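You operate a simulated robot arm through the tools that you are given. There is no shell and no other tool.

The job below is to be done with a simulated robot arm. You get a single attempt, and the scene is never put back.

JOB
Open the wall port, push the sleeved red pipe in, crank the reel out to 2 and brake it.
Fine: push the pipe in up to its black sleeve, no further; the brake comes off before cranking; the rest of the rack stays.
Where things are to end (x, y in the base frame): sleeved red pipe within 20 mm of [540, -180].
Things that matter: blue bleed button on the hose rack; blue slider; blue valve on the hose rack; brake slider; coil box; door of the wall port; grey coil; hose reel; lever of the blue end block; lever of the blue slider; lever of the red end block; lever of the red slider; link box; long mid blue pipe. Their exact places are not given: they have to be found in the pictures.

It is judged by the outcome, as a careful person would: the job done as asked, and still so three seconds after it is handed in. It fails if anything else is knocked over, pushed out of place, dropped, spilled or broken.

ROBOT AND FRAMES
A 7-joint arm with a two-finger parallel gripper on a trunk, on a base that moves. Base frame: it is fixed to the floor where the robot stands at the start and does not move with it; the origin is under the middle of the robot, x ahead of it, y to its left, z up; the surface under the hand at the start is at about z = 860. Lengths are in mm, angles in degrees, forces in N, time in s.
With the tool pointing down near the work surface it reaches from about 300 to 720 mm from the robot's upright axis, wherever it stands. Its first joint turns from -166.0 to 166.0 degrees. Places, roughly: blue bleed button on the hose rack [-300, -1600, 800]; blue slider [-500, -2200, 900]; blue valve on the hose rack [-100, -1800, 1100]; brake slider [300, -300, 900]; door of the wall port [600, -200, 900]; hose reel [400, -400, 1000]; lever of the blue end block [-200, -1700, 1000]; lever of the blue slider [-500, -2300, 1000]; lever of the red end block [200, -500, 1000]; lever of the red slider [0, -1100, 1000]; long mid blue pipe [-250, -1750, 500]; long thin blue pipe [-250, -2000, 500]; long thin red pipe [0, -1500, 1000]; long wide blue pipe [-250, -1500, 500]; mid-thin silver pipe [-250, -1500, 1000]; purple faulty bin [-500, -2250, 500]. Payload 1.57 kg.
The tool frame sits at the grasp point between the pads (the TCP): z along the fingers, y along the line on which they close. The tips reach 30 mm beyond it. Largest opening 80 mm; finger width 17, thickness 12; the body of the gripper, 40 by 82 mm, starts 80 mm behind the TCP.
Orientation is that of the tool frame in the base frame, as a unit quaternion [w, x, y, z]. With the fingers straight down and closing along the base's y, the tool's x points along the base's -x, its y along +y and its z along -z.

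CONTROLS
- The arm moves only by the tool jog_arm. Its argument "series" is a list of rows, each an object of numbers (a shift or turn left out is 0, a gripper value left out holds the last): "x", "y", "z": the shift along the tool's x, y, z in mm; "rx", "ry", "rz": the turn, a rotation vector about the tool's x, y, z in degrees. In form: [{"x": .., "y": .., "z": .., "rx": .., "ry": .., "rz": ..}, ...]. A call has 1 to 20 rows; each row shifts and turns the commanded pose from where the row before left it, along the tool's axes as they then stand. "gripper" is the opening, from 0 (shut) to 1 (fully open), set as the call begins (left out, the last holds). Each row takes 0.2 s and may step no farther than 50 mm and 8.6 degrees from the row before; otherwise, or with a gripper value out of range, the whole call is refused. Where a pose cannot be reached the arm comes as near as it can. A force on the tool above 40 N (or 10 N above the force at the start of the call, whichever is more), or a blocked arm, ends the call early, and 0.2 s more pass. Each finger travels about 72 mm/s and halts on what it meets, pressing with about 36 N; the grip force reading is that of the motor and also rises with nothing between the fingers. The clock runs only during rows and for 0.2 s after the last one: add rows that do not move to give the fingers time. It gives the time, the measured TCP pose, the force on the tool (base axes), the opening and the grip force at its end, in the units of the frame above (readings bear some noise), with the torque about the TCP (base axes, N m) and any sound that the robot's microphone picked up.
- Cameras (640 x 400 px; columns grow to the right, rows downward): "scene" is now at [-22.2, 75.3, 1524]; the picture's right is [-0.75, -0.67, 0.00], its down [-0.39, 0.43, -0.81] and it looks along [0.54, -0.61, -0.58] (base axes); focal length 260 px, centre (320, 200). "wrist" rides on the gripper at [72, -7, -122] in the tool frame; the picture's right is [0.09, 1.00, 0.00], its down [-0.84, 0.08, -0.54] and it looks along [-0.54, 0.05, 0.84] (tool axes); focal length 238 px, centre (320, 200).
- grab_frame(camera): a new picture of that camera. No time passes.
- raise_lower(by): slides the trunk up (or, below 0, down) by that many mm; the arm and the scene camera ride with it, the base frame stays. It gives what a move gives, with no picture.
- roll_base(legs): drives the robot by 1 to 6 legs, each [ahead, left, turn to the left] in mm, mm and degrees, along the robot's own axes; the way and the turn of a leg run together, so that a leg with both is an arc; at most 1500 mm and 180 degrees a leg. The arm and the cameras ride along, it lands a little off, and it stops where it bumps. It gives what a move gives.
- head_to(pan, tilt): turns the head with the scene camera to pan (to the left, within 86 degrees either way) and tilt (down, from -29 to 69), counted from straight ahead of the robot. It gives what a move gives.
- locate(camera, pixels): for up to 12 pixels [column, row] of the newest picture of that camera ("zoom" is the newest enlarged one), the place [x, y, z] in the base frame of the surface seen there, good to about 3 mm. No time passes.
- close_up(camera, box): a new picture of the part [left, top, right, bottom] of that camera's present view, enlarged. No time passes.
- close_job(): hands the job in; it is judged then, once.

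Leave the gripper open and the arm clear of the work at the hand-in unless told otherwise.

The tools are called after ">>>" as a command line: name --argument value ..., lists and objects as JSON in quotes. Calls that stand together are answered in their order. jog_arm: Moves the arm, as the interface text tells. Its arguments: {"type":"object","properties":{"series":{"type":"array","items":{"type":"object","properties":{"x":{"type":"number"},"y":{"type":"number"},"z":{"type":"number"},"rx":{"type":"number"},"ry":{"type":"number"},"rz":{"type":"number"}}}},"gripper":{"type":"number"}},"required":["series"]} The other tools are called the same way: raise_lower (by) moves the trunk up or down; roll_base (legs) drives the base; head_to (pan, tilt) turns the head that bears the scene camera; grab_frame (camera) takes a picture; locate (camera, pixels) gives the place of the surface under pixels of a picture; close_up (camera, box) takes an enlarged picture of a part of a camera's view; close_job () hands the job in.

At the start:

```text
time_s: 0.0
eef_pos: [305.7, -269.7, 1297.5]
orientation: [0.0, 0.0, 1.0, 0.001]
wrist_force: [0.2, -0.7, 0.4]
wrist_torque: [-0.01, 0.0, 0.0]
width: 80.2
grasp_force: 0.1
trunk travel left (down, up): [-325.0, 155.0]
robot x, y, heading: [1.6, -0.0, 0.2]
head pan, tilt (commanded): [-48.2, 35.6]
```

scene: 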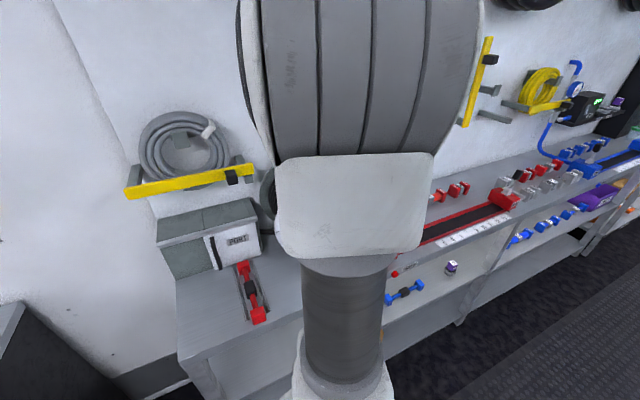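
wrist: 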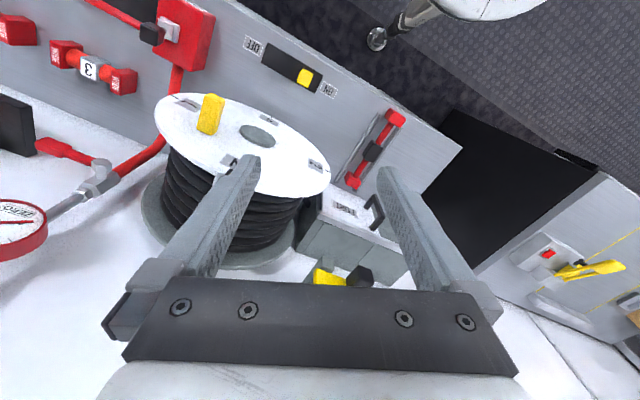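

The wrist picture shows the reel (white disc with a yellow knob at about (210,115)), a brake slider (about (290,68)), the wall port with a handle (about (375,215)) and the sleeved red pipe in a cradle (about (375,150)). I'll look closer at each.

>>> close_up --camera "wrist" --box '[140, 30, 460, 230]'

>>> close_up --camera "scene" --box '[100, 160, 340, 340]'

```text
2.00 times, centred on (300, 130) of wrist
```

zoom: 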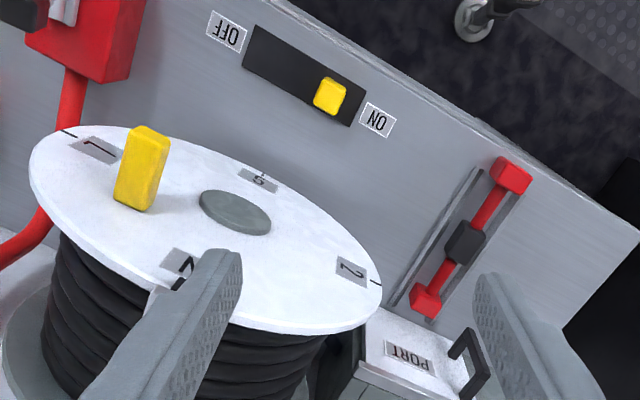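

```text
2.22 times, centred on (220, 250) of scene
```

zoom: 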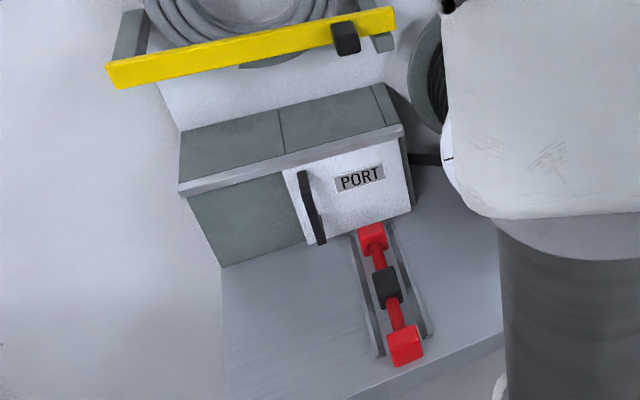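

Now I'll measure points. First the zoomed scene view: the door handle, door corners, pipe ends, sleeve and cradle rails.

>>> locate --camera "zoom" --pixels '[[303, 175], [320, 238], [290, 175], [408, 145], [412, 205], [307, 245], [372, 232], [387, 280], [404, 340], [190, 190], [222, 262], [400, 128]]'

>>> locate --camera "wrist" --pixels '[[212, 98], [208, 125], [258, 135], [305, 78], [285, 60], [252, 45], [328, 90], [396, 118], [373, 150], [352, 182], [372, 205], [340, 212]]'

```text
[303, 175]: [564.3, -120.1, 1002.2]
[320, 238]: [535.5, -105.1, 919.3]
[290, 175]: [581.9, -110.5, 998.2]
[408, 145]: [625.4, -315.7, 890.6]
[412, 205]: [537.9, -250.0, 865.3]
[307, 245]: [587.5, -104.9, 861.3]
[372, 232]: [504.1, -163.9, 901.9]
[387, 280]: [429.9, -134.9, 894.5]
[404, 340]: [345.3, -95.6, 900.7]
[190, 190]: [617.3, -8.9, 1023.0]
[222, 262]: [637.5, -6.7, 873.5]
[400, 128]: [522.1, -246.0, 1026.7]
```

```text
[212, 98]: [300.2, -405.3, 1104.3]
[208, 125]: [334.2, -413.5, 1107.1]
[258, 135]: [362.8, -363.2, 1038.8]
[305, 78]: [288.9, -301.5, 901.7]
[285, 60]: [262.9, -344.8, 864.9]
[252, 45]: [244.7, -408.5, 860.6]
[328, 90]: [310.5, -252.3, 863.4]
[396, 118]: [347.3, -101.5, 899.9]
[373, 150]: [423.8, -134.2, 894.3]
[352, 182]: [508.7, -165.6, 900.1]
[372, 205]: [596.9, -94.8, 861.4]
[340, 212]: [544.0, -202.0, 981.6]
```

The reel has a vertical axis (disc at about z=1039, knob at about z=1105). The port box and cradle are turned about -23°. I'll look closer at the door and at the reel dial.

>>> close_up --camera "scene" --box '[160, 190, 280, 270]'

>>> close_up --camera "wrist" --box '[140, 80, 340, 220]'

```text
5.00 times, centred on (220, 230) of scene
```

zoom: 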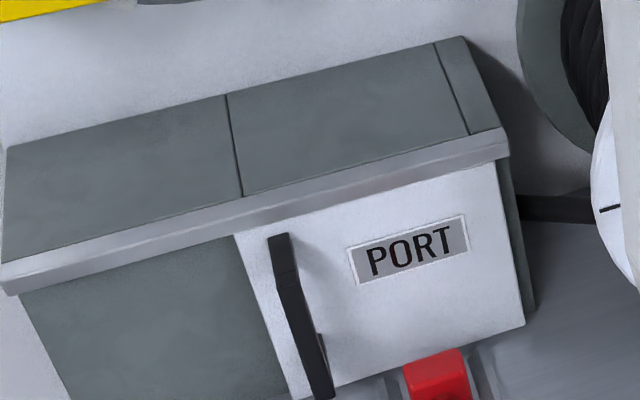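

```text
2.86 times, centred on (240, 150) of wrist
```

zoom: 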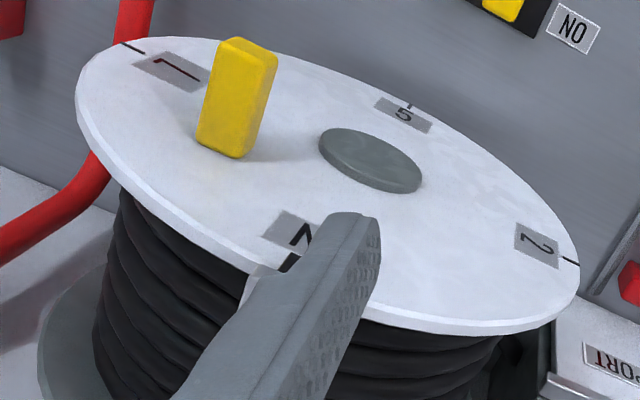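

I'll measure points on the disc: the labels, ticks, rim and hub in this zoomed wrist view.

>>> locate --camera "zoom" --pixels '[[170, 72], [130, 46], [404, 115], [410, 103], [537, 243], [572, 262], [290, 232], [370, 160], [240, 45], [225, 155], [100, 130], [530, 325]]'

>>> head_to --pan -35 --tilt 35

```text
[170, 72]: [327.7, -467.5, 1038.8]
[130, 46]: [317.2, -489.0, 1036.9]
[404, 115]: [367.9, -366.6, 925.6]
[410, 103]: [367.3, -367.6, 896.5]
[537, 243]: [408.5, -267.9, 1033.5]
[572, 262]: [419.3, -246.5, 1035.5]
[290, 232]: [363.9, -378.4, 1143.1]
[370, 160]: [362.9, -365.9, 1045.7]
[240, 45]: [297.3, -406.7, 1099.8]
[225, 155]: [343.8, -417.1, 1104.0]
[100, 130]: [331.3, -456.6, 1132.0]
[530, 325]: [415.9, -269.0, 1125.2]
```

```text
time_s: 0.8
eef_pos: [305.2, -269.0, 1297.3]
orientation: [0.0, -0.001, 1.0, -0.001]
wrist_force: [-0.6, -0.3, -0.9]
wrist_torque: [-0.02, 0.0, -0.03]
width: 79.7
grasp_force: 0.1
trunk travel left (down, up): [-325.0, 155.0]
robot x, y, heading: [1.1, -1.9, -0.1]
head pan, tilt (commanded): [-35.0, 35.0]
```

The disc turns out to be vertical (rim top near z=1143, bottom near z=896), facing the robot along about -23°, with "1" on the right, "2" on the left and the knob at upper right. I'll look with the scene camera.

>>> grab_frame --camera "scene"

```text
taken
```

scene: 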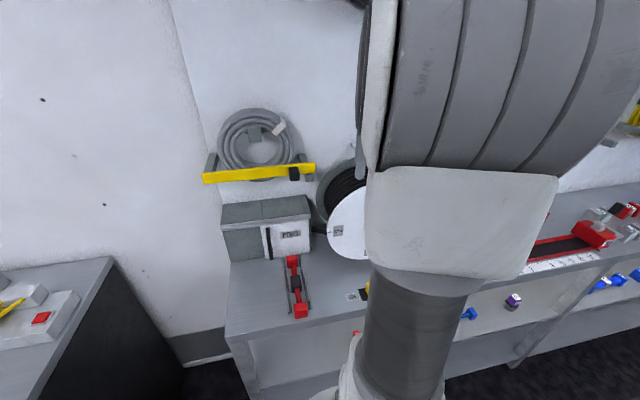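

The arm hides the reel. I'll swing the tool to the left (+y) at its present height to clear the view.

>>> jog_arm --series '[{"y": 50}, {"y": 50}, {"y": 50}, {"y": 50}, {"y": 50}, {"y": 50}, {"y": 50}, {"y": 50}, {"y": 50}, {}]'

>>> head_to --pan -40 --tilt 38

>>> grab_frame --camera "scene"

```text
time_s: 3.0
eef_pos: [305.6, 181.8, 1299.9]
orientation: [0.0, 0.0, 1.0, 0.0]
wrist_force: [-0.9, -0.5, -0.4]
wrist_torque: [-0.04, -0.04, 0.0]
width: 79.8
grasp_force: 0.1
trunk travel left (down, up): [-325.0, 155.0]
robot x, y, heading: [-2.4, -2.5, -0.1]
head pan, tilt (commanded): [-35.0, 35.0]
```

```text
time_s: 3.6
eef_pos: [306.4, 181.8, 1298.2]
orientation: [0.0, 0.0, 1.0, 0.0]
wrist_force: [0.3, -0.4, -0.9]
wrist_torque: [0.02, 0.01, 0.01]
width: 80.0
grasp_force: 0.1
trunk travel left (down, up): [-325.0, 155.0]
robot x, y, heading: [3.0, -1.2, 0.1]
head pan, tilt (commanded): [-40.0, 38.0]
```

```text
taken
```

scene: 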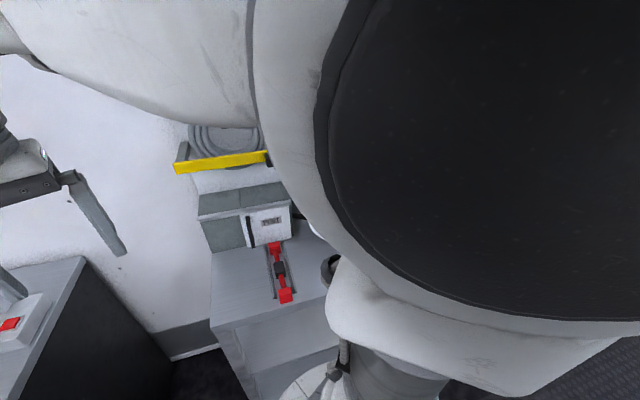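

The elbow now blocks. I'll use the wrist camera instead: bring the tool back to about y=-170, yaw it -23° to face the station, and tilt it forward.

>>> jog_arm --series '[{"y": -50}, {"y": -50}, {"y": -50}, {"y": -50}, {"y": -50}, {"y": -50}, {"y": -50}, {"rz": 7.7}, {"rz": 7.7}, {"rz": 7.7}, {"ry": -8}, {"ry": -8}, {"ry": -8}, {"ry": -8}, {}]'

>>> grab_frame --camera "wrist"

>>> grab_frame --camera "scene"

```text
time_s: 6.5
eef_pos: [327.8, -176.0, 1236.5]
orientation: [0.121, 0.197, 0.972, -0.04]
wrist_force: [-0.4, -0.2, -0.5]
wrist_torque: [0.01, -0.01, -0.02]
width: 79.9
grasp_force: 0.1
trunk travel left (down, up): [-325.0, 155.0]
robot x, y, heading: [-2.1, 2.5, 0.3]
head pan, tilt (commanded): [-40.0, 38.0]
stopped in row 14: the arm was blocked; the commanded pose is now the measured one
```

```text
taken
```

wrist: 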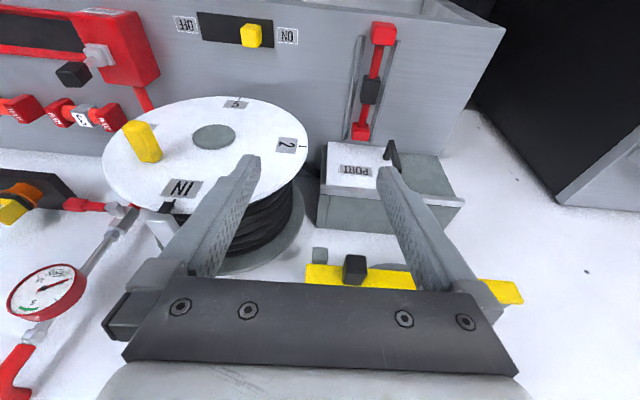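

```text
taken
```

scene: 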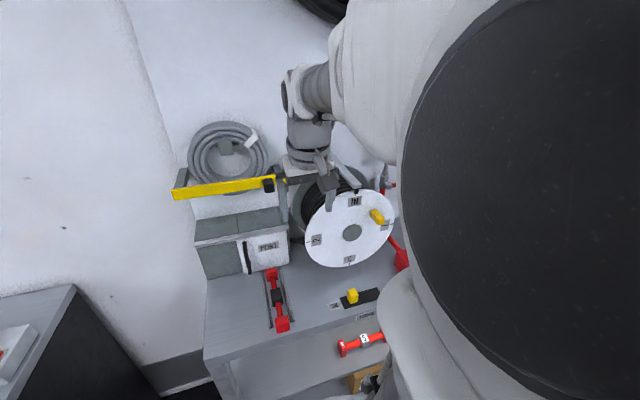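

The scene camera now sees the reel disc; the arm stopped (likely at its joint limits). I'll zoom on the reel in both cameras.

>>> close_up --camera "scene" --box '[280, 160, 420, 280]'

>>> close_up --camera "wrist" --box '[90, 80, 330, 230]'

```text
3.33 times, centred on (350, 220) of scene
```

zoom: 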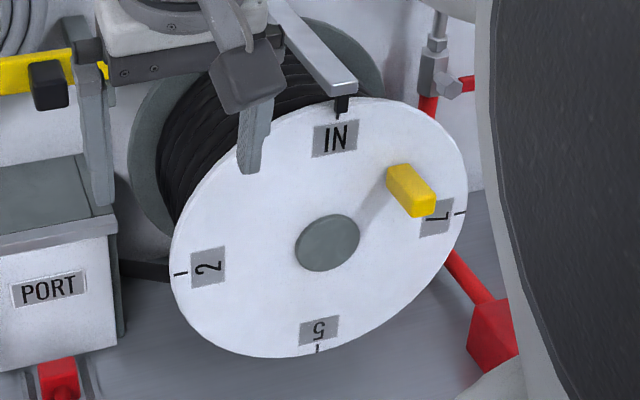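

```text
2.67 times, centred on (210, 155) of wrist
```

zoom: 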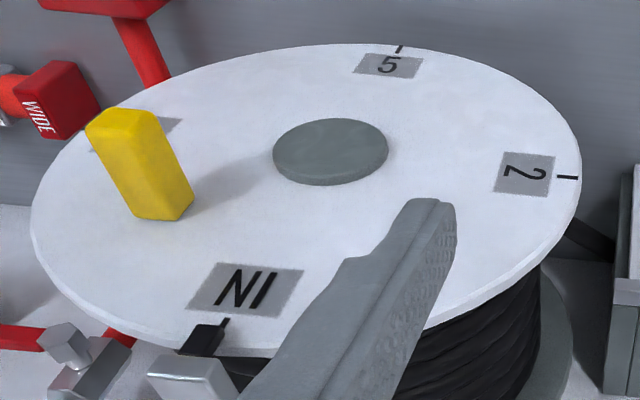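

The dial turns with the disc: a fixed black pointer at the top reads "IN" now; "2" is at the left (9 o'clock), "1" at the right, "5" at the bottom. Turning clockwise by 90° (as seen from the robot) would bring "2" under the pointer. Now I'll zoom on the door, handle, pipe and brake.

>>> close_up --camera "wrist" --box '[300, 10, 480, 240]'

>>> close_up --camera "scene" --box '[180, 190, 320, 340]'

>>> close_up --camera "scene" --box '[310, 260, 410, 360]'

```text
1.74 times, centred on (390, 125) of wrist
```

zoom: 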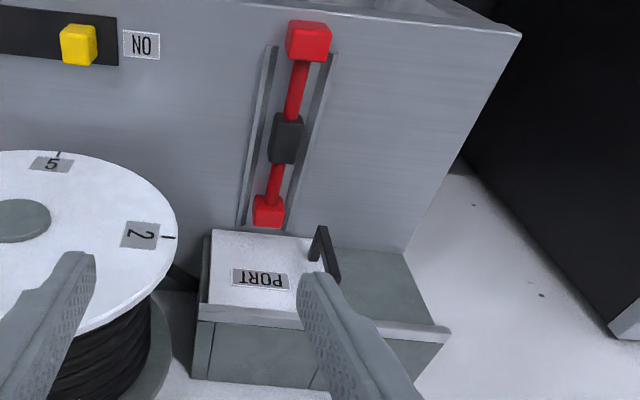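

```text
2.67 times, centred on (250, 265) of scene
```

zoom: 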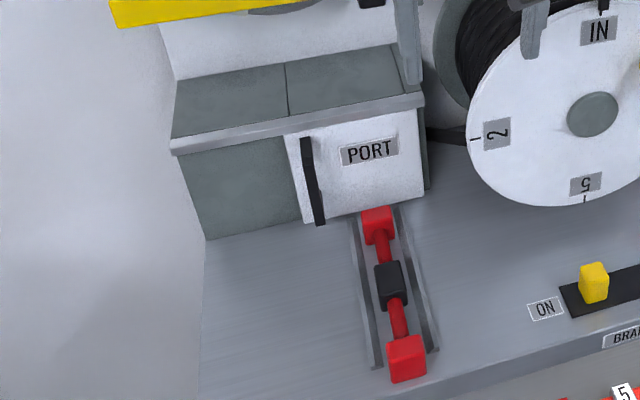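

```text
4.00 times, centred on (360, 310) of scene
```

zoom: 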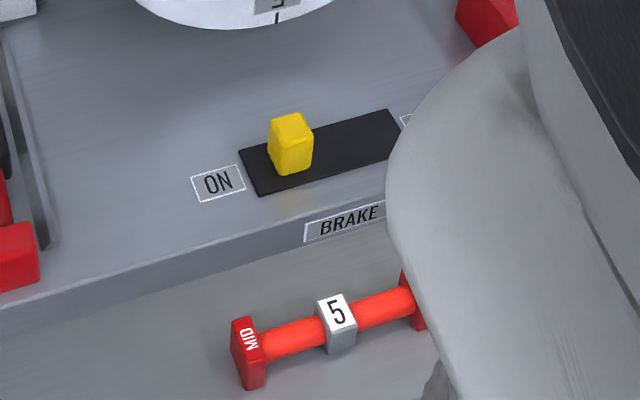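

The brake is on (yellow knob near ON). I'll measure the brake plate and knob in this close-up, then the port and pipe in the wrist view.

>>> locate --camera "zoom" --pixels '[[290, 120], [285, 150], [303, 150], [293, 172], [240, 152], [258, 192], [388, 112], [385, 155], [218, 183], [340, 170], [272, 118], [310, 120]]'

>>> locate --camera "wrist" --pixels '[[383, 25], [383, 40], [371, 90], [369, 78], [364, 104], [360, 131], [360, 122], [356, 90], [386, 90], [390, 150], [394, 140], [398, 165]]'

```text
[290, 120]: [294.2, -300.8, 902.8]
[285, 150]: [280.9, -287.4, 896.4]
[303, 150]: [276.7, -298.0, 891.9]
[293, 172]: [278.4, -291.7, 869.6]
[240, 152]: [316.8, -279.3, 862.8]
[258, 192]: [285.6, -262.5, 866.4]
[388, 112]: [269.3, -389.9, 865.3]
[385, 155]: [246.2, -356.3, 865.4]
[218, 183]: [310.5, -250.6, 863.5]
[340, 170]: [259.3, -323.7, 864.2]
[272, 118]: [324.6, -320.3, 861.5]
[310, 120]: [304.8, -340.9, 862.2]
```

```text
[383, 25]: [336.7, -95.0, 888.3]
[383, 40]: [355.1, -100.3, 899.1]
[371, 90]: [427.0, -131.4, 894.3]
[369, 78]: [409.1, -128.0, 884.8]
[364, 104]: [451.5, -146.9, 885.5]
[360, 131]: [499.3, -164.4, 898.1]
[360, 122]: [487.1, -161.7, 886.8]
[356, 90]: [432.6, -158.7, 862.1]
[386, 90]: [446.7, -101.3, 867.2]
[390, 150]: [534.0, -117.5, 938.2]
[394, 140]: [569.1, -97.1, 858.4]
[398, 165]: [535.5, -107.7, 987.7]
```

I'll check how far the yellow coil shelf and the other fixtures stick out near the port, and get more points on the handle.

>>> close_up --camera "scene" --box '[165, 110, 325, 260]'

```text
2.67 times, centred on (245, 185) of scene
```

zoom: 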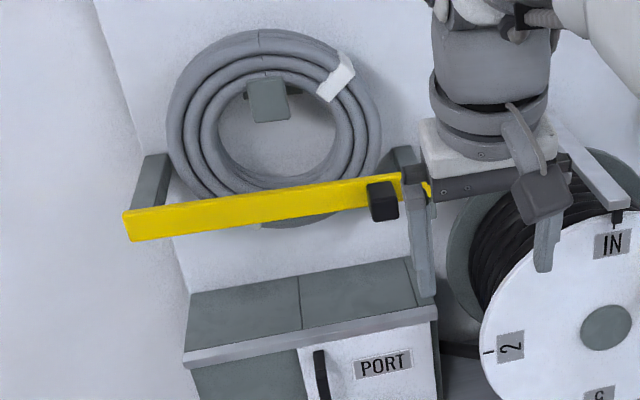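

>>> locate --camera "zoom" --pixels '[[130, 225], [250, 208], [385, 185], [382, 205], [345, 75], [270, 100], [195, 355], [435, 318], [300, 325], [317, 355], [326, 390], [610, 195]]'

```text
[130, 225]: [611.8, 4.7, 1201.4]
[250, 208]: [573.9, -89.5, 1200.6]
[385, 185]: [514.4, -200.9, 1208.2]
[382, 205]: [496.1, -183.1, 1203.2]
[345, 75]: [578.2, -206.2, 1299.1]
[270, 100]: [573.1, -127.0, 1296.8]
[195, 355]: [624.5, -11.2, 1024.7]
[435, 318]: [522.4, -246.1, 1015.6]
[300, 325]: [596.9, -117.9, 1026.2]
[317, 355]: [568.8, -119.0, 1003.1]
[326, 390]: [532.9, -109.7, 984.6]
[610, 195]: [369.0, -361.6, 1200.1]
```

The yellow coil bar is at about 560 mm depth (station frame) at z≈1200, right above the door handle, so I should approach the handle with the tool tilted forward. I'll lower the hand to about z=1080 in front of the handle, then tilt it to about 45°.

>>> jog_arm --series '[{"x": 5.6, "y": 28.2, "z": 30.8, "rx": -0.35}, {"x": 5.6, "y": 28.2, "z": 30.8, "rx": -0.35}, {"x": 5.6, "y": 28.2, "z": 30.8, "rx": -0.35}, {"x": 5.6, "y": 28.2, "z": 30.8, "rx": -0.35}, {"x": 5.6, "y": 28.2, "z": 30.8, "rx": -0.3}, {}]'

>>> jog_arm --series '[{"ry": -6}, {"ry": -6}, {"ry": -6}, {"ry": -6}, {"ry": -6}, {}]'

>>> grab_frame --camera "scene"

>>> grab_frame --camera "wrist"

```text
time_s: 7.9
eef_pos: [393.3, -51.3, 1078.6]
orientation: [0.126, 0.195, 0.972, -0.026]
wrist_force: [-0.5, 0.4, 0.3]
wrist_torque: [0.03, -0.02, 0.03]
width: 80.0
grasp_force: 0.1
trunk travel left (down, up): [-325.0, 155.0]
robot x, y, heading: [3.9, -0.3, 0.0]
head pan, tilt (commanded): [-40.0, 38.0]
```

```text
time_s: 9.3
eef_pos: [413.4, -50.9, 1086.8]
orientation: [0.373, 0.181, 0.907, -0.076]
wrist_force: [-0.6, 0.4, -0.4]
wrist_torque: [0.0, -0.01, -0.03]
width: 80.1
grasp_force: 0.0
out of reach, approached as far as the arm can: row 5
trunk travel left (down, up): [-325.0, 155.0]
robot x, y, heading: [2.1, -2.1, 0.0]
head pan, tilt (commanded): [-40.0, 38.0]
```

```text
taken
```

scene: 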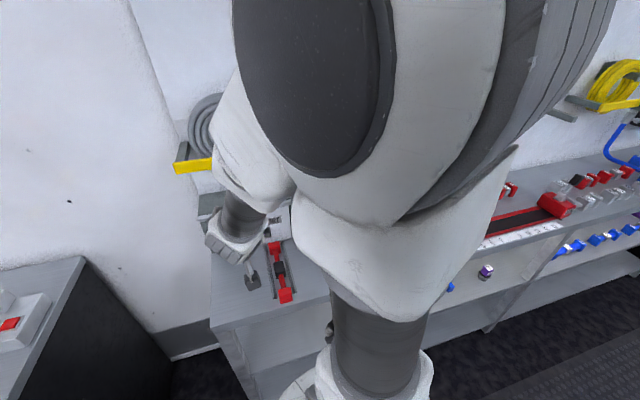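

```text
taken
```

wrist: 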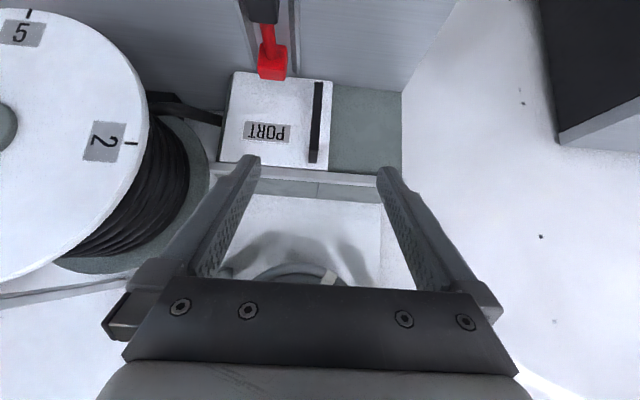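

Tilt of 45° achieved and the handle is visible at about (316,85)-(312,160). I'll measure it and the door in this view.

>>> locate --camera "wrist" --pixels '[[319, 88], [318, 105], [316, 125], [314, 145], [312, 160], [300, 100], [331, 85], [329, 150], [236, 75], [345, 110], [272, 62], [306, 150]]'

>>> close_up --camera "wrist" --box '[200, 40, 420, 200]'

```text
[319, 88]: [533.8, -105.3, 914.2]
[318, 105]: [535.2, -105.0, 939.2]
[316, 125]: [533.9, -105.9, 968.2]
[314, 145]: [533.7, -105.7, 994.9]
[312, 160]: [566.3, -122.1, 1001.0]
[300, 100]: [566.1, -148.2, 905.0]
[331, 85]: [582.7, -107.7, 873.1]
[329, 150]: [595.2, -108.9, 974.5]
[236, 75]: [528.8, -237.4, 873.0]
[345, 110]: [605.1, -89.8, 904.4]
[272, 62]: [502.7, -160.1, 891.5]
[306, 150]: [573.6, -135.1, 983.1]
```

```text
2.50 times, centred on (310, 120) of wrist
```

zoom: 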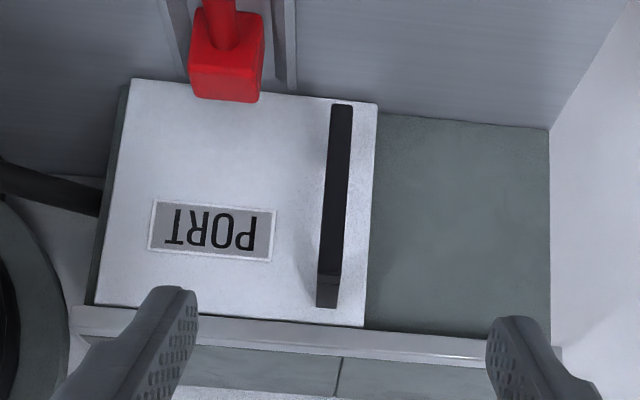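

The handle bar is at station depth ≈533, lateral ≈111, z 910–1000; the door face is 579 deep, and a grey panel sits 13 mm behind the door on the left, with a rail on top: a sliding door that goes left. I'll advance along the tool axis to straddle the bar with the open fingers.

>>> jog_arm --series '[{"z": 30, "y": -0.8}, {"z": 30, "y": -0.8}, {"z": 30, "y": -0.8}, {"z": 30, "y": -0.8}, {"z": 20}, {}]' --gripper 1

>>> grab_frame --camera "wrist"

```text
time_s: 10.7
eef_pos: [502.6, -93.0, 987.7]
orientation: [0.373, 0.182, 0.907, -0.076]
wrist_force: [0.1, -0.4, -0.3]
wrist_torque: [0.0, 0.01, -0.01]
width: 79.9
grasp_force: 0.1
trunk travel left (down, up): [-325.0, 155.0]
robot x, y, heading: [0.2, 0.2, 0.0]
head pan, tilt (commanded): [-40.0, 38.0]
```

```text
taken
```

wrist: 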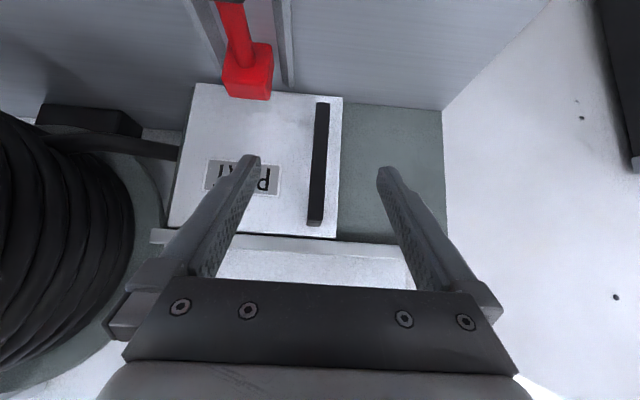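

The bar is centred between the fingers. I'll advance the last ~52 mm and close.

>>> jog_arm --series '[{"z": 18}, {"z": 18}, {"z": 15}, {}]'

>>> jog_arm --series '[{}, {}, {}, {}]' --gripper 0

>>> grab_frame --camera "wrist"

```text
time_s: 11.7
eef_pos: [535.0, -107.4, 951.8]
orientation: [0.373, 0.182, 0.907, -0.075]
wrist_force: [-0.1, -0.3, 0.0]
wrist_torque: [-0.03, 0.02, 0.01]
width: 80.3
grasp_force: 0.1
trunk travel left (down, up): [-325.0, 155.0]
robot x, y, heading: [-0.2, 2.3, -0.2]
head pan, tilt (commanded): [-40.0, 38.0]
```

```text
time_s: 12.7
eef_pos: [534.6, -108.8, 952.3]
orientation: [0.374, 0.182, 0.906, -0.076]
wrist_force: [0.8, 1.5, -0.3]
wrist_torque: [0.26, -0.16, 0.06]
width: 12.0
grasp_force: 29.2
trunk travel left (down, up): [-325.0, 155.0]
robot x, y, heading: [0.3, -0.3, -0.0]
head pan, tilt (commanded): [-40.0, 38.0]
```

```text
taken
```

wrist: 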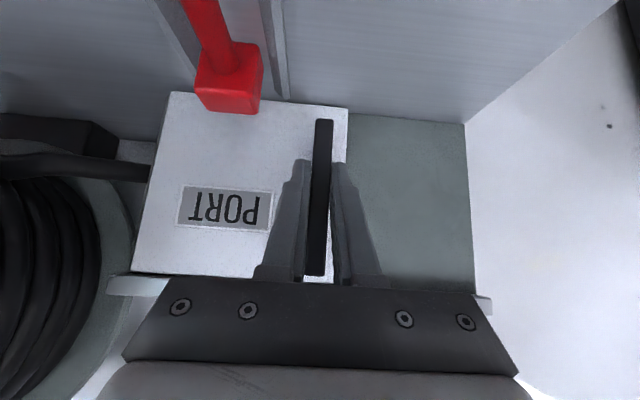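

The handle is held (12 mm width, 29 N). I'll try sliding it left (tool +y) a little first.

>>> jog_arm --series '[{"y": 8}, {"y": 8}, {"y": 8}, {}]'

>>> grab_frame --camera "wrist"

```text
time_s: 13.7
eef_pos: [543.0, -85.9, 952.1]
orientation: [0.372, 0.182, 0.907, -0.076]
wrist_force: [-2.8, 1.0, 0.6]
wrist_torque: [0.13, -0.71, 0.06]
width: 11.9
grasp_force: 29.1
trunk travel left (down, up): [-325.0, 155.0]
robot x, y, heading: [1.3, -3.4, 0.0]
head pan, tilt (commanded): [-40.0, 38.0]
```

```text
taken
```

wrist: 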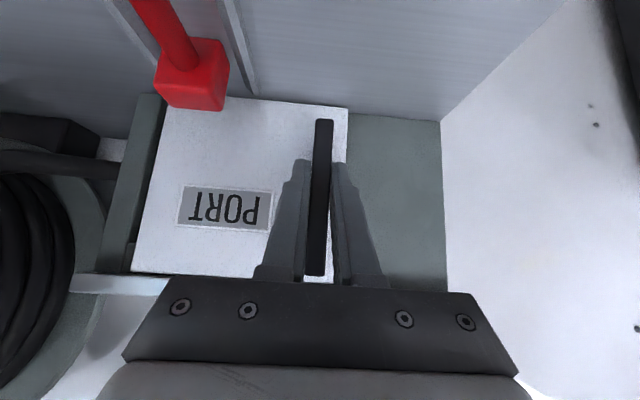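

The door slides freely (24 mm moved, small forces). I'll continue left until it is fully open or stops.

>>> jog_arm --series '[{"y": 9}, {"y": 9}, {"y": 9}, {"y": 9}, {"y": 9}, {"y": 9}, {"y": 9}, {"y": 9}, {}]'

>>> grab_frame --camera "wrist"

```text
time_s: 15.7
eef_pos: [571.6, -17.3, 952.5]
orientation: [0.374, 0.181, 0.906, -0.076]
wrist_force: [-2.3, 2.2, 7.8]
wrist_torque: [0.38, 0.17, 0.02]
width: 11.8
grasp_force: 29.3
trunk travel left (down, up): [-325.0, 155.0]
robot x, y, heading: [-2.0, 2.3, -0.3]
head pan, tilt (commanded): [-40.0, 38.0]
```

```text
taken
```

wrist: 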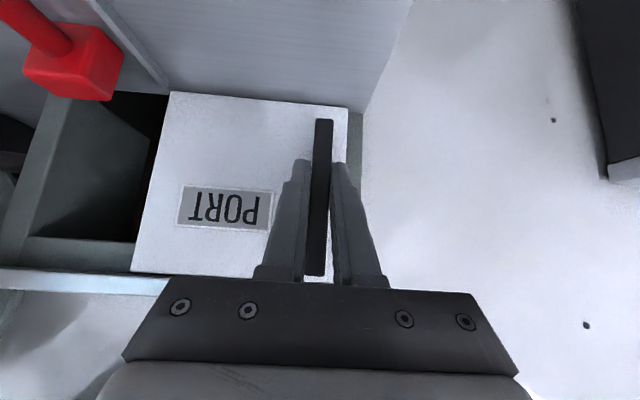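

The port hole is nearly exposed; a small strip of panel remains. I'll push on gently in small steps until it stops.

>>> jog_arm --series '[{"y": 6}, {"y": 6}, {"y": 5}, {}]'

>>> grab_frame --camera "wrist"

```text
time_s: 16.7
eef_pos: [578.8, -3.0, 952.9]
orientation: [0.374, 0.182, 0.906, -0.077]
wrist_force: [-2.7, -3.9, 7.2]
wrist_torque: [0.21, -0.37, 0.04]
width: 11.9
grasp_force: 29.1
trunk travel left (down, up): [-325.0, 155.0]
robot x, y, heading: [5.0, 4.6, 0.2]
head pan, tilt (commanded): [-40.0, 38.0]
```

```text
taken
```

wrist: 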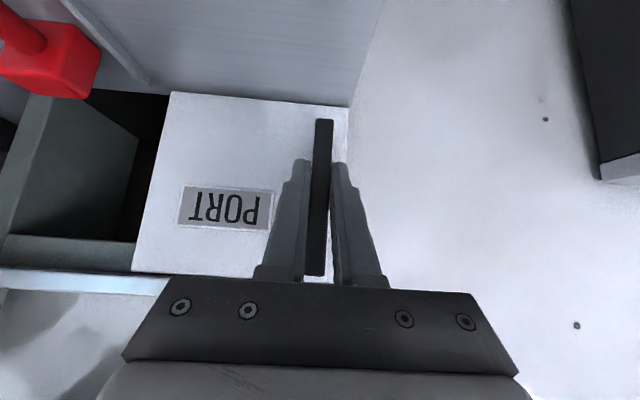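

Door moved about 113 mm with no end stop felt yet. I'll nudge a bit more to find the stop.

>>> jog_arm --series '[{"y": 4}, {"y": 4}, {}]'

>>> grab_frame --camera "wrist"

```text
time_s: 17.5
eef_pos: [577.8, -3.9, 950.9]
orientation: [0.373, 0.188, 0.905, -0.082]
wrist_force: [-14.2, -3.0, 11.0]
wrist_torque: [0.68, -0.66, 0.22]
width: 12.3
grasp_force: 29.4
trunk travel left (down, up): [-325.0, 155.0]
robot x, y, heading: [-1.4, -2.0, -0.4]
head pan, tilt (commanded): [-40.0, 38.0]
stopped in row 3: the force on the tool passed its limit at 41 N (the readings are from after the stop); the commanded pose is now the measured one
```

```text
taken
```

wrist: 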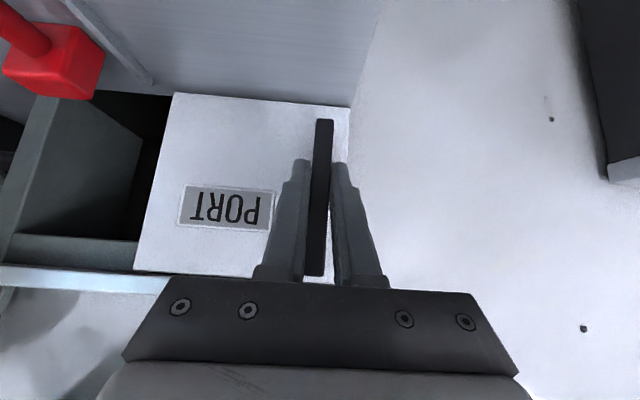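

The door is at its end stop (fully open). I'll release the handle (partial opening) and back straight out along the tool axis.

>>> jog_arm --series '[{}, {}, {}]' --gripper 0.5

>>> jog_arm --series '[{"z": -25}, {"z": -35}, {"z": -40}, {"z": -40}, {}]'

>>> grab_frame --camera "wrist"

```text
time_s: 18.3
eef_pos: [580.0, -2.2, 950.0]
orientation: [0.371, 0.186, 0.906, -0.081]
wrist_force: [-0.8, 0.5, -0.6]
wrist_torque: [0.01, 0.03, 0.04]
width: 40.2
grasp_force: 0.1
trunk travel left (down, up): [-325.0, 155.0]
robot x, y, heading: [3.2, 1.6, -0.1]
head pan, tilt (commanded): [-40.0, 38.0]
```

```text
time_s: 19.5
eef_pos: [488.6, 37.1, 1051.1]
orientation: [0.372, 0.187, 0.906, -0.082]
wrist_force: [0.2, -0.3, -0.5]
wrist_torque: [-0.02, -0.02, -0.02]
width: 40.0
grasp_force: 0.1
trunk travel left (down, up): [-325.0, 155.0]
robot x, y, heading: [-3.5, -4.0, -0.2]
head pan, tilt (commanded): [-40.0, 38.0]
```

```text
taken
```

wrist: 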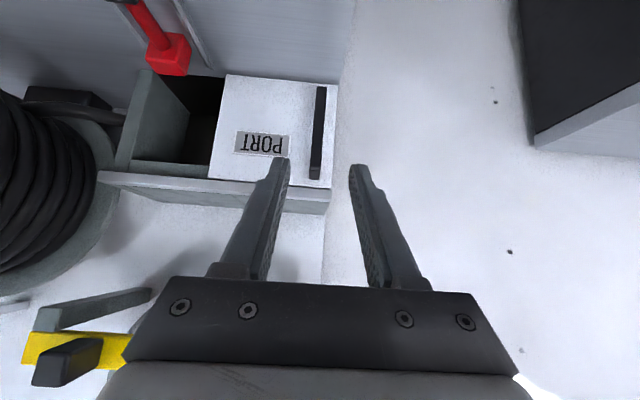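

Door released. The hand is at about z=1051, clear. For pushing the pipe from behind with a slight forward tilt I want more room between robot and bench, so I'll back the base by 120 mm.

>>> roll_base --legs '[[-120, 0, 0]]'

>>> grab_frame --camera "scene"

>>> grab_frame --camera "wrist"

```text
time_s: 20.9
eef_pos: [371.3, 36.5, 1051.4]
orientation: [0.371, 0.186, 0.906, -0.081]
wrist_force: [0.5, 0.0, -0.2]
wrist_torque: [-0.01, -0.01, 0.0]
width: 39.8
grasp_force: 0.1
trunk travel left (down, up): [-325.0, 155.0]
robot x, y, heading: [-120.9, -0.8, -0.0]
head pan, tilt (commanded): [-40.0, 38.0]
```

```text
taken
```

scene: 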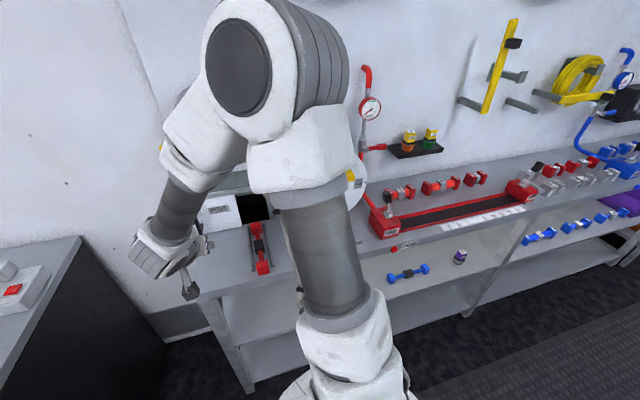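

```text
taken
```

wrist: 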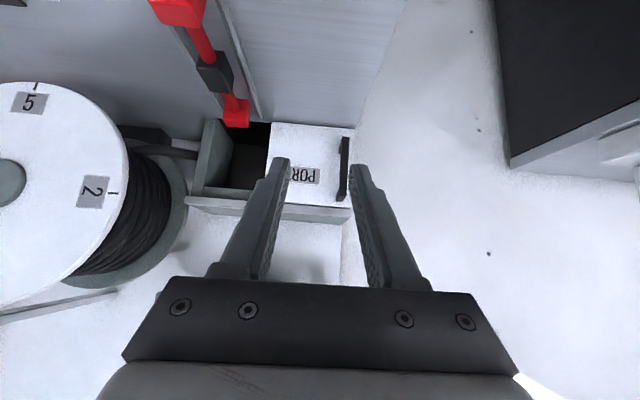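

Backed 120 mm. Now I'll reduce the tilt to 15°, close the fingers and bring the hand behind the pipe's rear end (lateral 45, depth ~300, z≈1000).

>>> jog_arm --series '[{"ry": 7.5}, {"ry": 7.5}, {"ry": 7.5}, {"ry": 7.5}, {"x": 9.8, "y": -33.5, "z": 10.6}, {"x": 9.8, "y": -33.5, "z": 10.6}, {"x": 9.8, "y": -33.5, "z": 10.6}, {"x": 9.8, "y": -33.5, "z": 10.6}, {}]' --gripper 0

>>> grab_frame --camera "wrist"

>>> grab_frame --camera "scene"

```text
time_s: 22.9
eef_pos: [292.7, -74.4, 1001.8]
orientation: [0.125, 0.202, 0.971, -0.03]
wrist_force: [0.6, 0.2, 0.8]
wrist_torque: [0.02, 0.0, -0.02]
width: 0.0
grasp_force: 21.3
trunk travel left (down, up): [-325.0, 155.0]
robot x, y, heading: [-120.9, 0.8, -0.3]
head pan, tilt (commanded): [-40.0, 38.0]
```

```text
taken
```

wrist: 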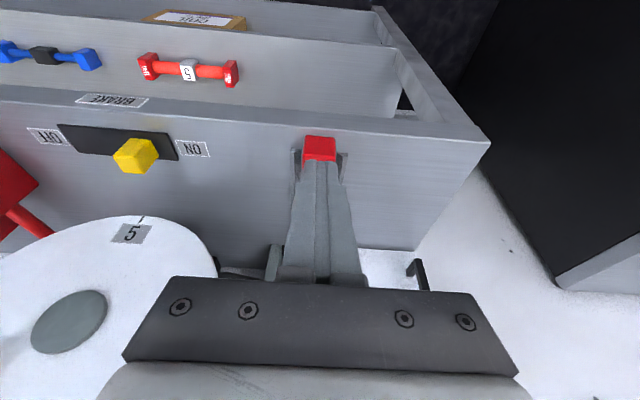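

```text
taken
```

scene: 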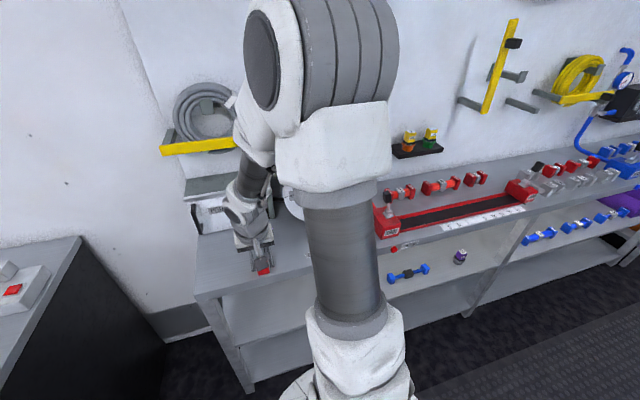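

The rear cap of the pipe shows at (319,148), in line with the closed fingers. I'll measure the cap, bench edge and brake knob.

>>> locate --camera "wrist" --pixels '[[320, 142], [320, 150], [320, 156], [308, 145], [332, 145], [320, 138], [320, 132], [250, 135], [135, 155], [135, 145], [148, 160], [120, 160]]'

>>> close_up --camera "wrist" --box '[270, 115, 370, 195]'

```text
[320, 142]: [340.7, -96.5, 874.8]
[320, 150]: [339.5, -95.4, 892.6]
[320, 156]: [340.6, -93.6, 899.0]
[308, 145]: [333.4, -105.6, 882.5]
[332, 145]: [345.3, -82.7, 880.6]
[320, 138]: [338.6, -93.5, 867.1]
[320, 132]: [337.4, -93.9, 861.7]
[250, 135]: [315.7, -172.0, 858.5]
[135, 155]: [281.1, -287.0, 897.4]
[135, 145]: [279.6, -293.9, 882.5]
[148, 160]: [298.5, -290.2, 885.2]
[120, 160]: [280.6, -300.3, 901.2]
```

```text
5.00 times, centred on (320, 155) of wrist
```

zoom: 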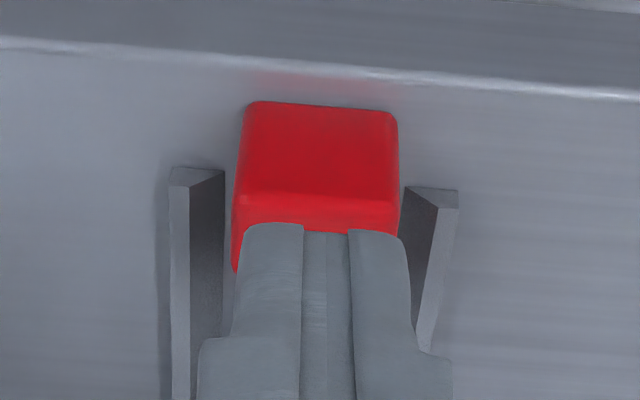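

Rear face is at depth ≈350, z 866–899, lateral 45. I'll lower the closed fingertips behind it (tips to z≈876), staying at depth 300.

>>> jog_arm --series '[{"x": 8.4, "z": 31.2}, {"x": 8.4, "z": 31.2}, {"x": 8.2, "z": 31}, {}]'

>>> grab_frame --camera "wrist"

```text
time_s: 23.9
eef_pos: [292.2, -76.5, 904.7]
orientation: [0.125, 0.2, 0.971, -0.03]
wrist_force: [0.9, -0.1, -0.1]
wrist_torque: [-0.02, 0.02, 0.01]
width: 0.1
grasp_force: 21.2
trunk travel left (down, up): [-325.0, 155.0]
robot x, y, heading: [-119.9, 0.9, -0.1]
head pan, tilt (commanded): [-40.0, 38.0]
```

```text
taken
```

wrist: 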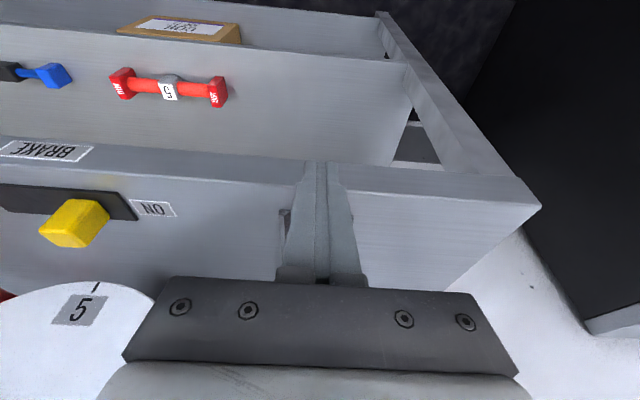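

Fingertips are behind the pipe at the right height. I'll advance 30 mm to near contact, then push slowly.

>>> jog_arm --series '[{"x": -9.66, "z": 2.59, "y": 0.4}, {"x": -9.66, "z": 2.59, "y": 0.4}, {"x": -9.66, "z": 2.59, "y": 0.4}, {}]'

>>> jog_arm --series '[{"x": -4.83, "z": 1.29}, {"x": -4.83, "z": 1.29}, {"x": -4.83, "z": 1.29}, {"x": -4.83, "z": 1.29}, {"x": -4.83, "z": 1.29}, {"x": -4.83, "z": 1.29}, {}]'

>>> grab_frame --camera "scene"

```text
time_s: 24.9
eef_pos: [320.0, -86.6, 903.7]
orientation: [0.124, 0.201, 0.971, -0.031]
wrist_force: [0.3, -0.3, -0.5]
wrist_torque: [0.0, 0.02, 0.0]
width: 0.1
grasp_force: 21.2
trunk travel left (down, up): [-325.0, 155.0]
robot x, y, heading: [-119.5, -0.9, -0.1]
head pan, tilt (commanded): [-40.0, 38.0]
```

```text
time_s: 26.5
eef_pos: [348.2, -99.4, 903.2]
orientation: [0.125, 0.2, 0.971, -0.03]
wrist_force: [-0.4, 0.8, 0.9]
wrist_torque: [-0.01, 0.01, 0.03]
width: 0.2
grasp_force: 21.1
trunk travel left (down, up): [-325.0, 155.0]
robot x, y, heading: [-118.0, -2.5, 0.0]
head pan, tilt (commanded): [-40.0, 38.0]
```

```text
taken
```

scene: 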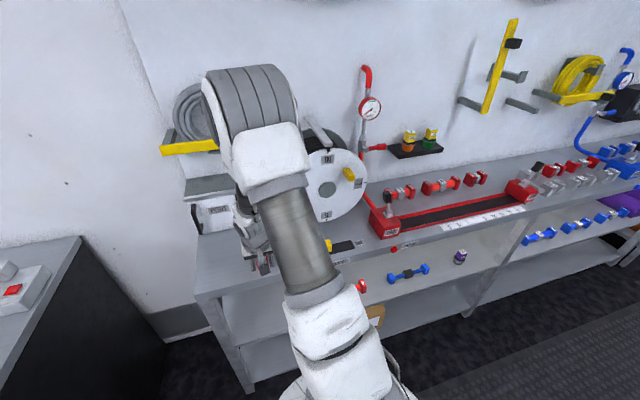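

TCP is at depth 359, so the pipe should have moved ≈25 mm with hardly any force. I'll check with the wrist camera.

>>> grab_frame --camera "wrist"

>>> close_up --camera "scene" --box '[180, 190, 300, 290]'

```text
taken
```

wrist: 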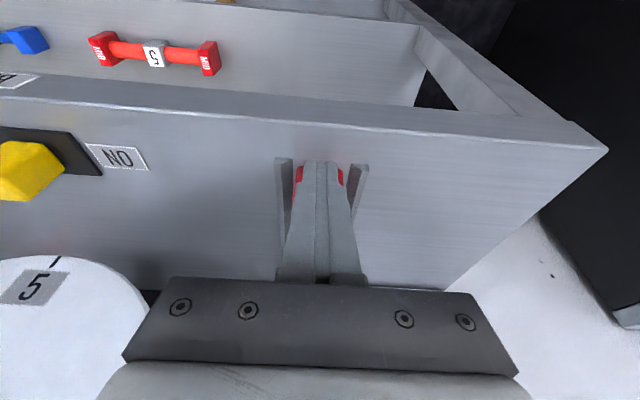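

```text
4.00 times, centred on (240, 240) of scene
```

zoom: 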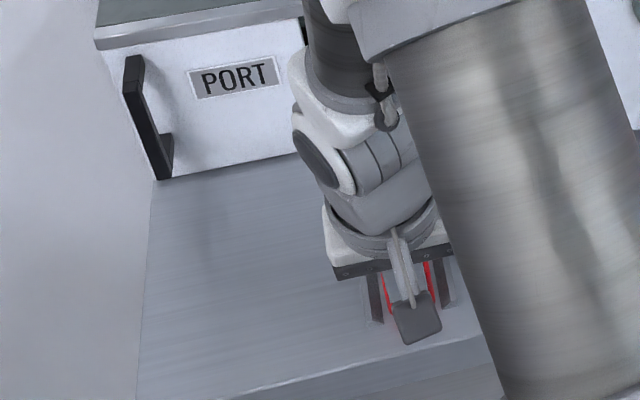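

The pipe tracks well between the rails. I'll continue pushing 75 mm in small steps, then look.

>>> jog_arm --series '[{"x": -5.6, "z": 1.5}, {"x": -5.6, "z": 1.5}, {"x": -5.6, "z": 1.5}, {"x": -5.6, "z": 1.5}, {"x": -5.6, "z": 1.5}, {"x": -5.6, "z": 1.5}, {"x": -5.6, "z": 1.5}, {"x": -5.6, "z": 1.5}, {"x": -5.6, "z": 1.5}, {"x": -5.6, "z": 1.5}, {"x": -5.6, "z": 1.5}, {"x": -5.6, "z": 1.5}, {}]'

>>> grab_frame --camera "wrist"

>>> grab_frame --camera "scene"

```text
time_s: 29.3
eef_pos: [411.4, -125.0, 903.4]
orientation: [0.124, 0.201, 0.971, -0.03]
wrist_force: [0.7, 0.8, 0.7]
wrist_torque: [0.01, -0.01, 0.0]
width: 0.1
grasp_force: 21.2
trunk travel left (down, up): [-325.0, 155.0]
robot x, y, heading: [-117.2, 0.5, -0.2]
head pan, tilt (commanded): [-40.0, 38.0]
```

```text
taken
```

wrist: 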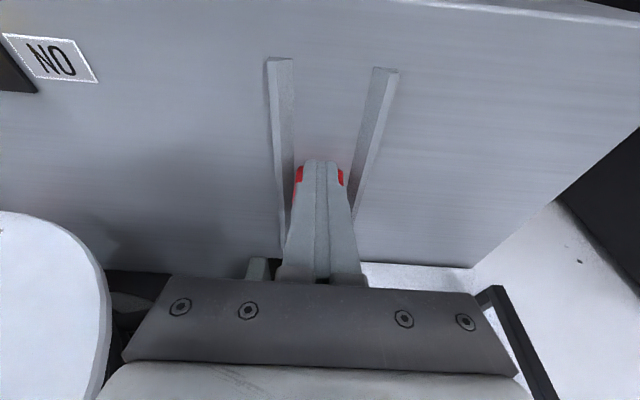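

```text
taken
```

scene: 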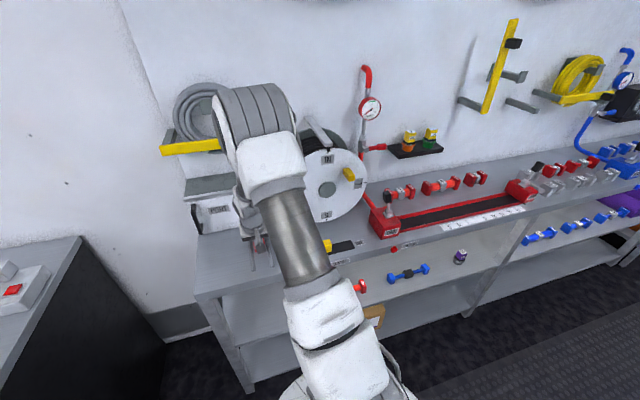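

TCP depth 427: the pipe should be ~30 mm short of its goal. I'll back off and move the hand up and aside to see the sleeve and port mouth.

>>> jog_arm --series '[{"x": 14.5, "z": -3.9}, {"x": -5.2, "z": -19.3}, {"x": -10.4, "z": -38.6}, {"x": -10.4, "z": -38.6}, {"y": 30}, {"y": 30}, {}]'

>>> grab_frame --camera "wrist"

```text
time_s: 30.9
eef_pos: [423.4, -65.1, 1003.3]
orientation: [0.124, 0.201, 0.971, -0.031]
wrist_force: [-0.4, 0.7, 0.4]
wrist_torque: [-0.02, 0.02, 0.01]
width: 0.0
grasp_force: 21.0
trunk travel left (down, up): [-325.0, 155.0]
robot x, y, heading: [-119.2, 0.3, -0.1]
head pan, tilt (commanded): [-40.0, 38.0]
```

```text
taken
```

wrist: 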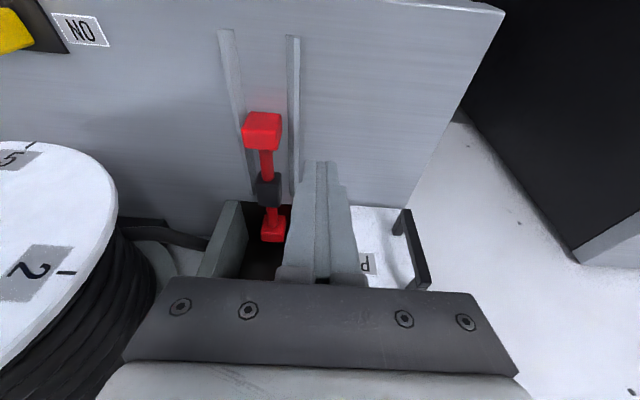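

The pipe's front end is inside the port, sleeve close to the mouth. I'll zoom and measure.

>>> close_up --camera "wrist" --box '[190, 95, 330, 255]'

>>> locate --camera "wrist" --pixels '[[262, 118], [262, 138], [262, 146], [266, 160], [268, 175], [269, 192], [270, 200], [271, 206], [273, 230], [238, 203], [245, 220], [262, 113]]'

```text
2.50 times, centred on (260, 175) of wrist
```

zoom: 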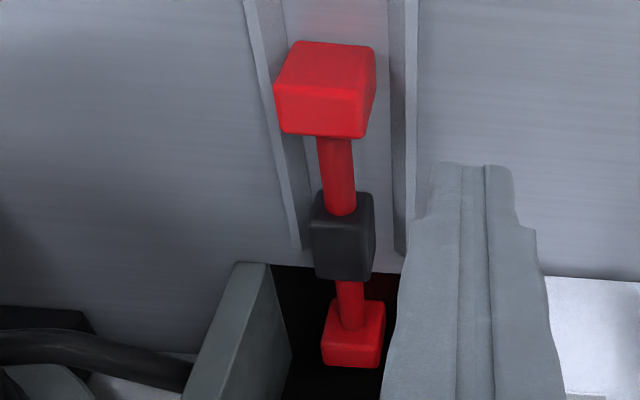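

```text
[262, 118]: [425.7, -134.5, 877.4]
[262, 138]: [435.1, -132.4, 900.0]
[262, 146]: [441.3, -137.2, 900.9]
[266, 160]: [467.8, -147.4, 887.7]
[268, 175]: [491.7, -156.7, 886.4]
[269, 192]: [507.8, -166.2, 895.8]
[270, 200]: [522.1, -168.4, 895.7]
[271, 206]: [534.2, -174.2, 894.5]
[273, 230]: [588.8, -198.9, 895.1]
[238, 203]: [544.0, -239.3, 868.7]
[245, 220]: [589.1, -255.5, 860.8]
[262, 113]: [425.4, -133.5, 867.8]
```

Rear face at depth 444 → moved 94 mm. I'll measure the sleeve's front and rear edges and the mouth line precisely in the zoom.

>>> locate --camera "zoom" --pixels '[[343, 200], [345, 210], [345, 220], [345, 240], [345, 260], [345, 272], [345, 278], [347, 292], [352, 330], [255, 268], [300, 268], [393, 272]]'

```text
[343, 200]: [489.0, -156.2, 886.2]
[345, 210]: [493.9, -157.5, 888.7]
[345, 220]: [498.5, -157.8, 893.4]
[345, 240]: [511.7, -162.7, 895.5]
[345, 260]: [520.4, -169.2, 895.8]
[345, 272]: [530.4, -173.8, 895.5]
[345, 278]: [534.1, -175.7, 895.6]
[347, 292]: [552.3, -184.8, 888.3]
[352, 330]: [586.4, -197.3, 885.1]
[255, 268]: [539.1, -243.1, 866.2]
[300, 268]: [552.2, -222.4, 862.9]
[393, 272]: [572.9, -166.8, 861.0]
```

Sleeve spans depth 518–561 (centre ≈539.5); the port mouth is at ≈591 and the goal point corresponds to centre 567. So 28 mm remain. I'll go back behind the pipe the same way and push 28 mm more.

>>> jog_arm --series '[{"y": -30}, {"y": -30}, {"x": 10.4, "z": 38.6}, {"x": 10.4, "z": 38.6}, {"x": 5.2, "z": 19.3}, {}]'

>>> jog_arm --series '[{"x": -7.25, "z": 1.95}, {"x": -7.25, "z": 1.95}, {"x": -5.41, "z": 1.45}, {"x": -5.41, "z": 1.45}, {"x": -5.41, "z": 1.45}, {"x": -5.41, "z": 1.45}, {"x": -5.41, "z": 1.45}, {}]'

```text
time_s: 32.3
eef_pos: [396.7, -119.9, 902.8]
orientation: [0.125, 0.201, 0.971, -0.031]
wrist_force: [0.0, 1.1, 0.0]
wrist_torque: [-0.01, 0.0, 0.02]
width: 0.0
grasp_force: 21.4
trunk travel left (down, up): [-325.0, 155.0]
robot x, y, heading: [-118.0, -1.1, 0.1]
head pan, tilt (commanded): [-40.0, 38.0]
```

```text
time_s: 34.1
eef_pos: [437.5, -137.4, 903.7]
orientation: [0.125, 0.201, 0.971, -0.03]
wrist_force: [-0.4, -1.0, -0.8]
wrist_torque: [-0.04, 0.03, -0.01]
width: 0.0
grasp_force: 21.4
trunk travel left (down, up): [-325.0, 155.0]
robot x, y, heading: [-119.4, -1.9, 0.1]
head pan, tilt (commanded): [-40.0, 38.0]
```

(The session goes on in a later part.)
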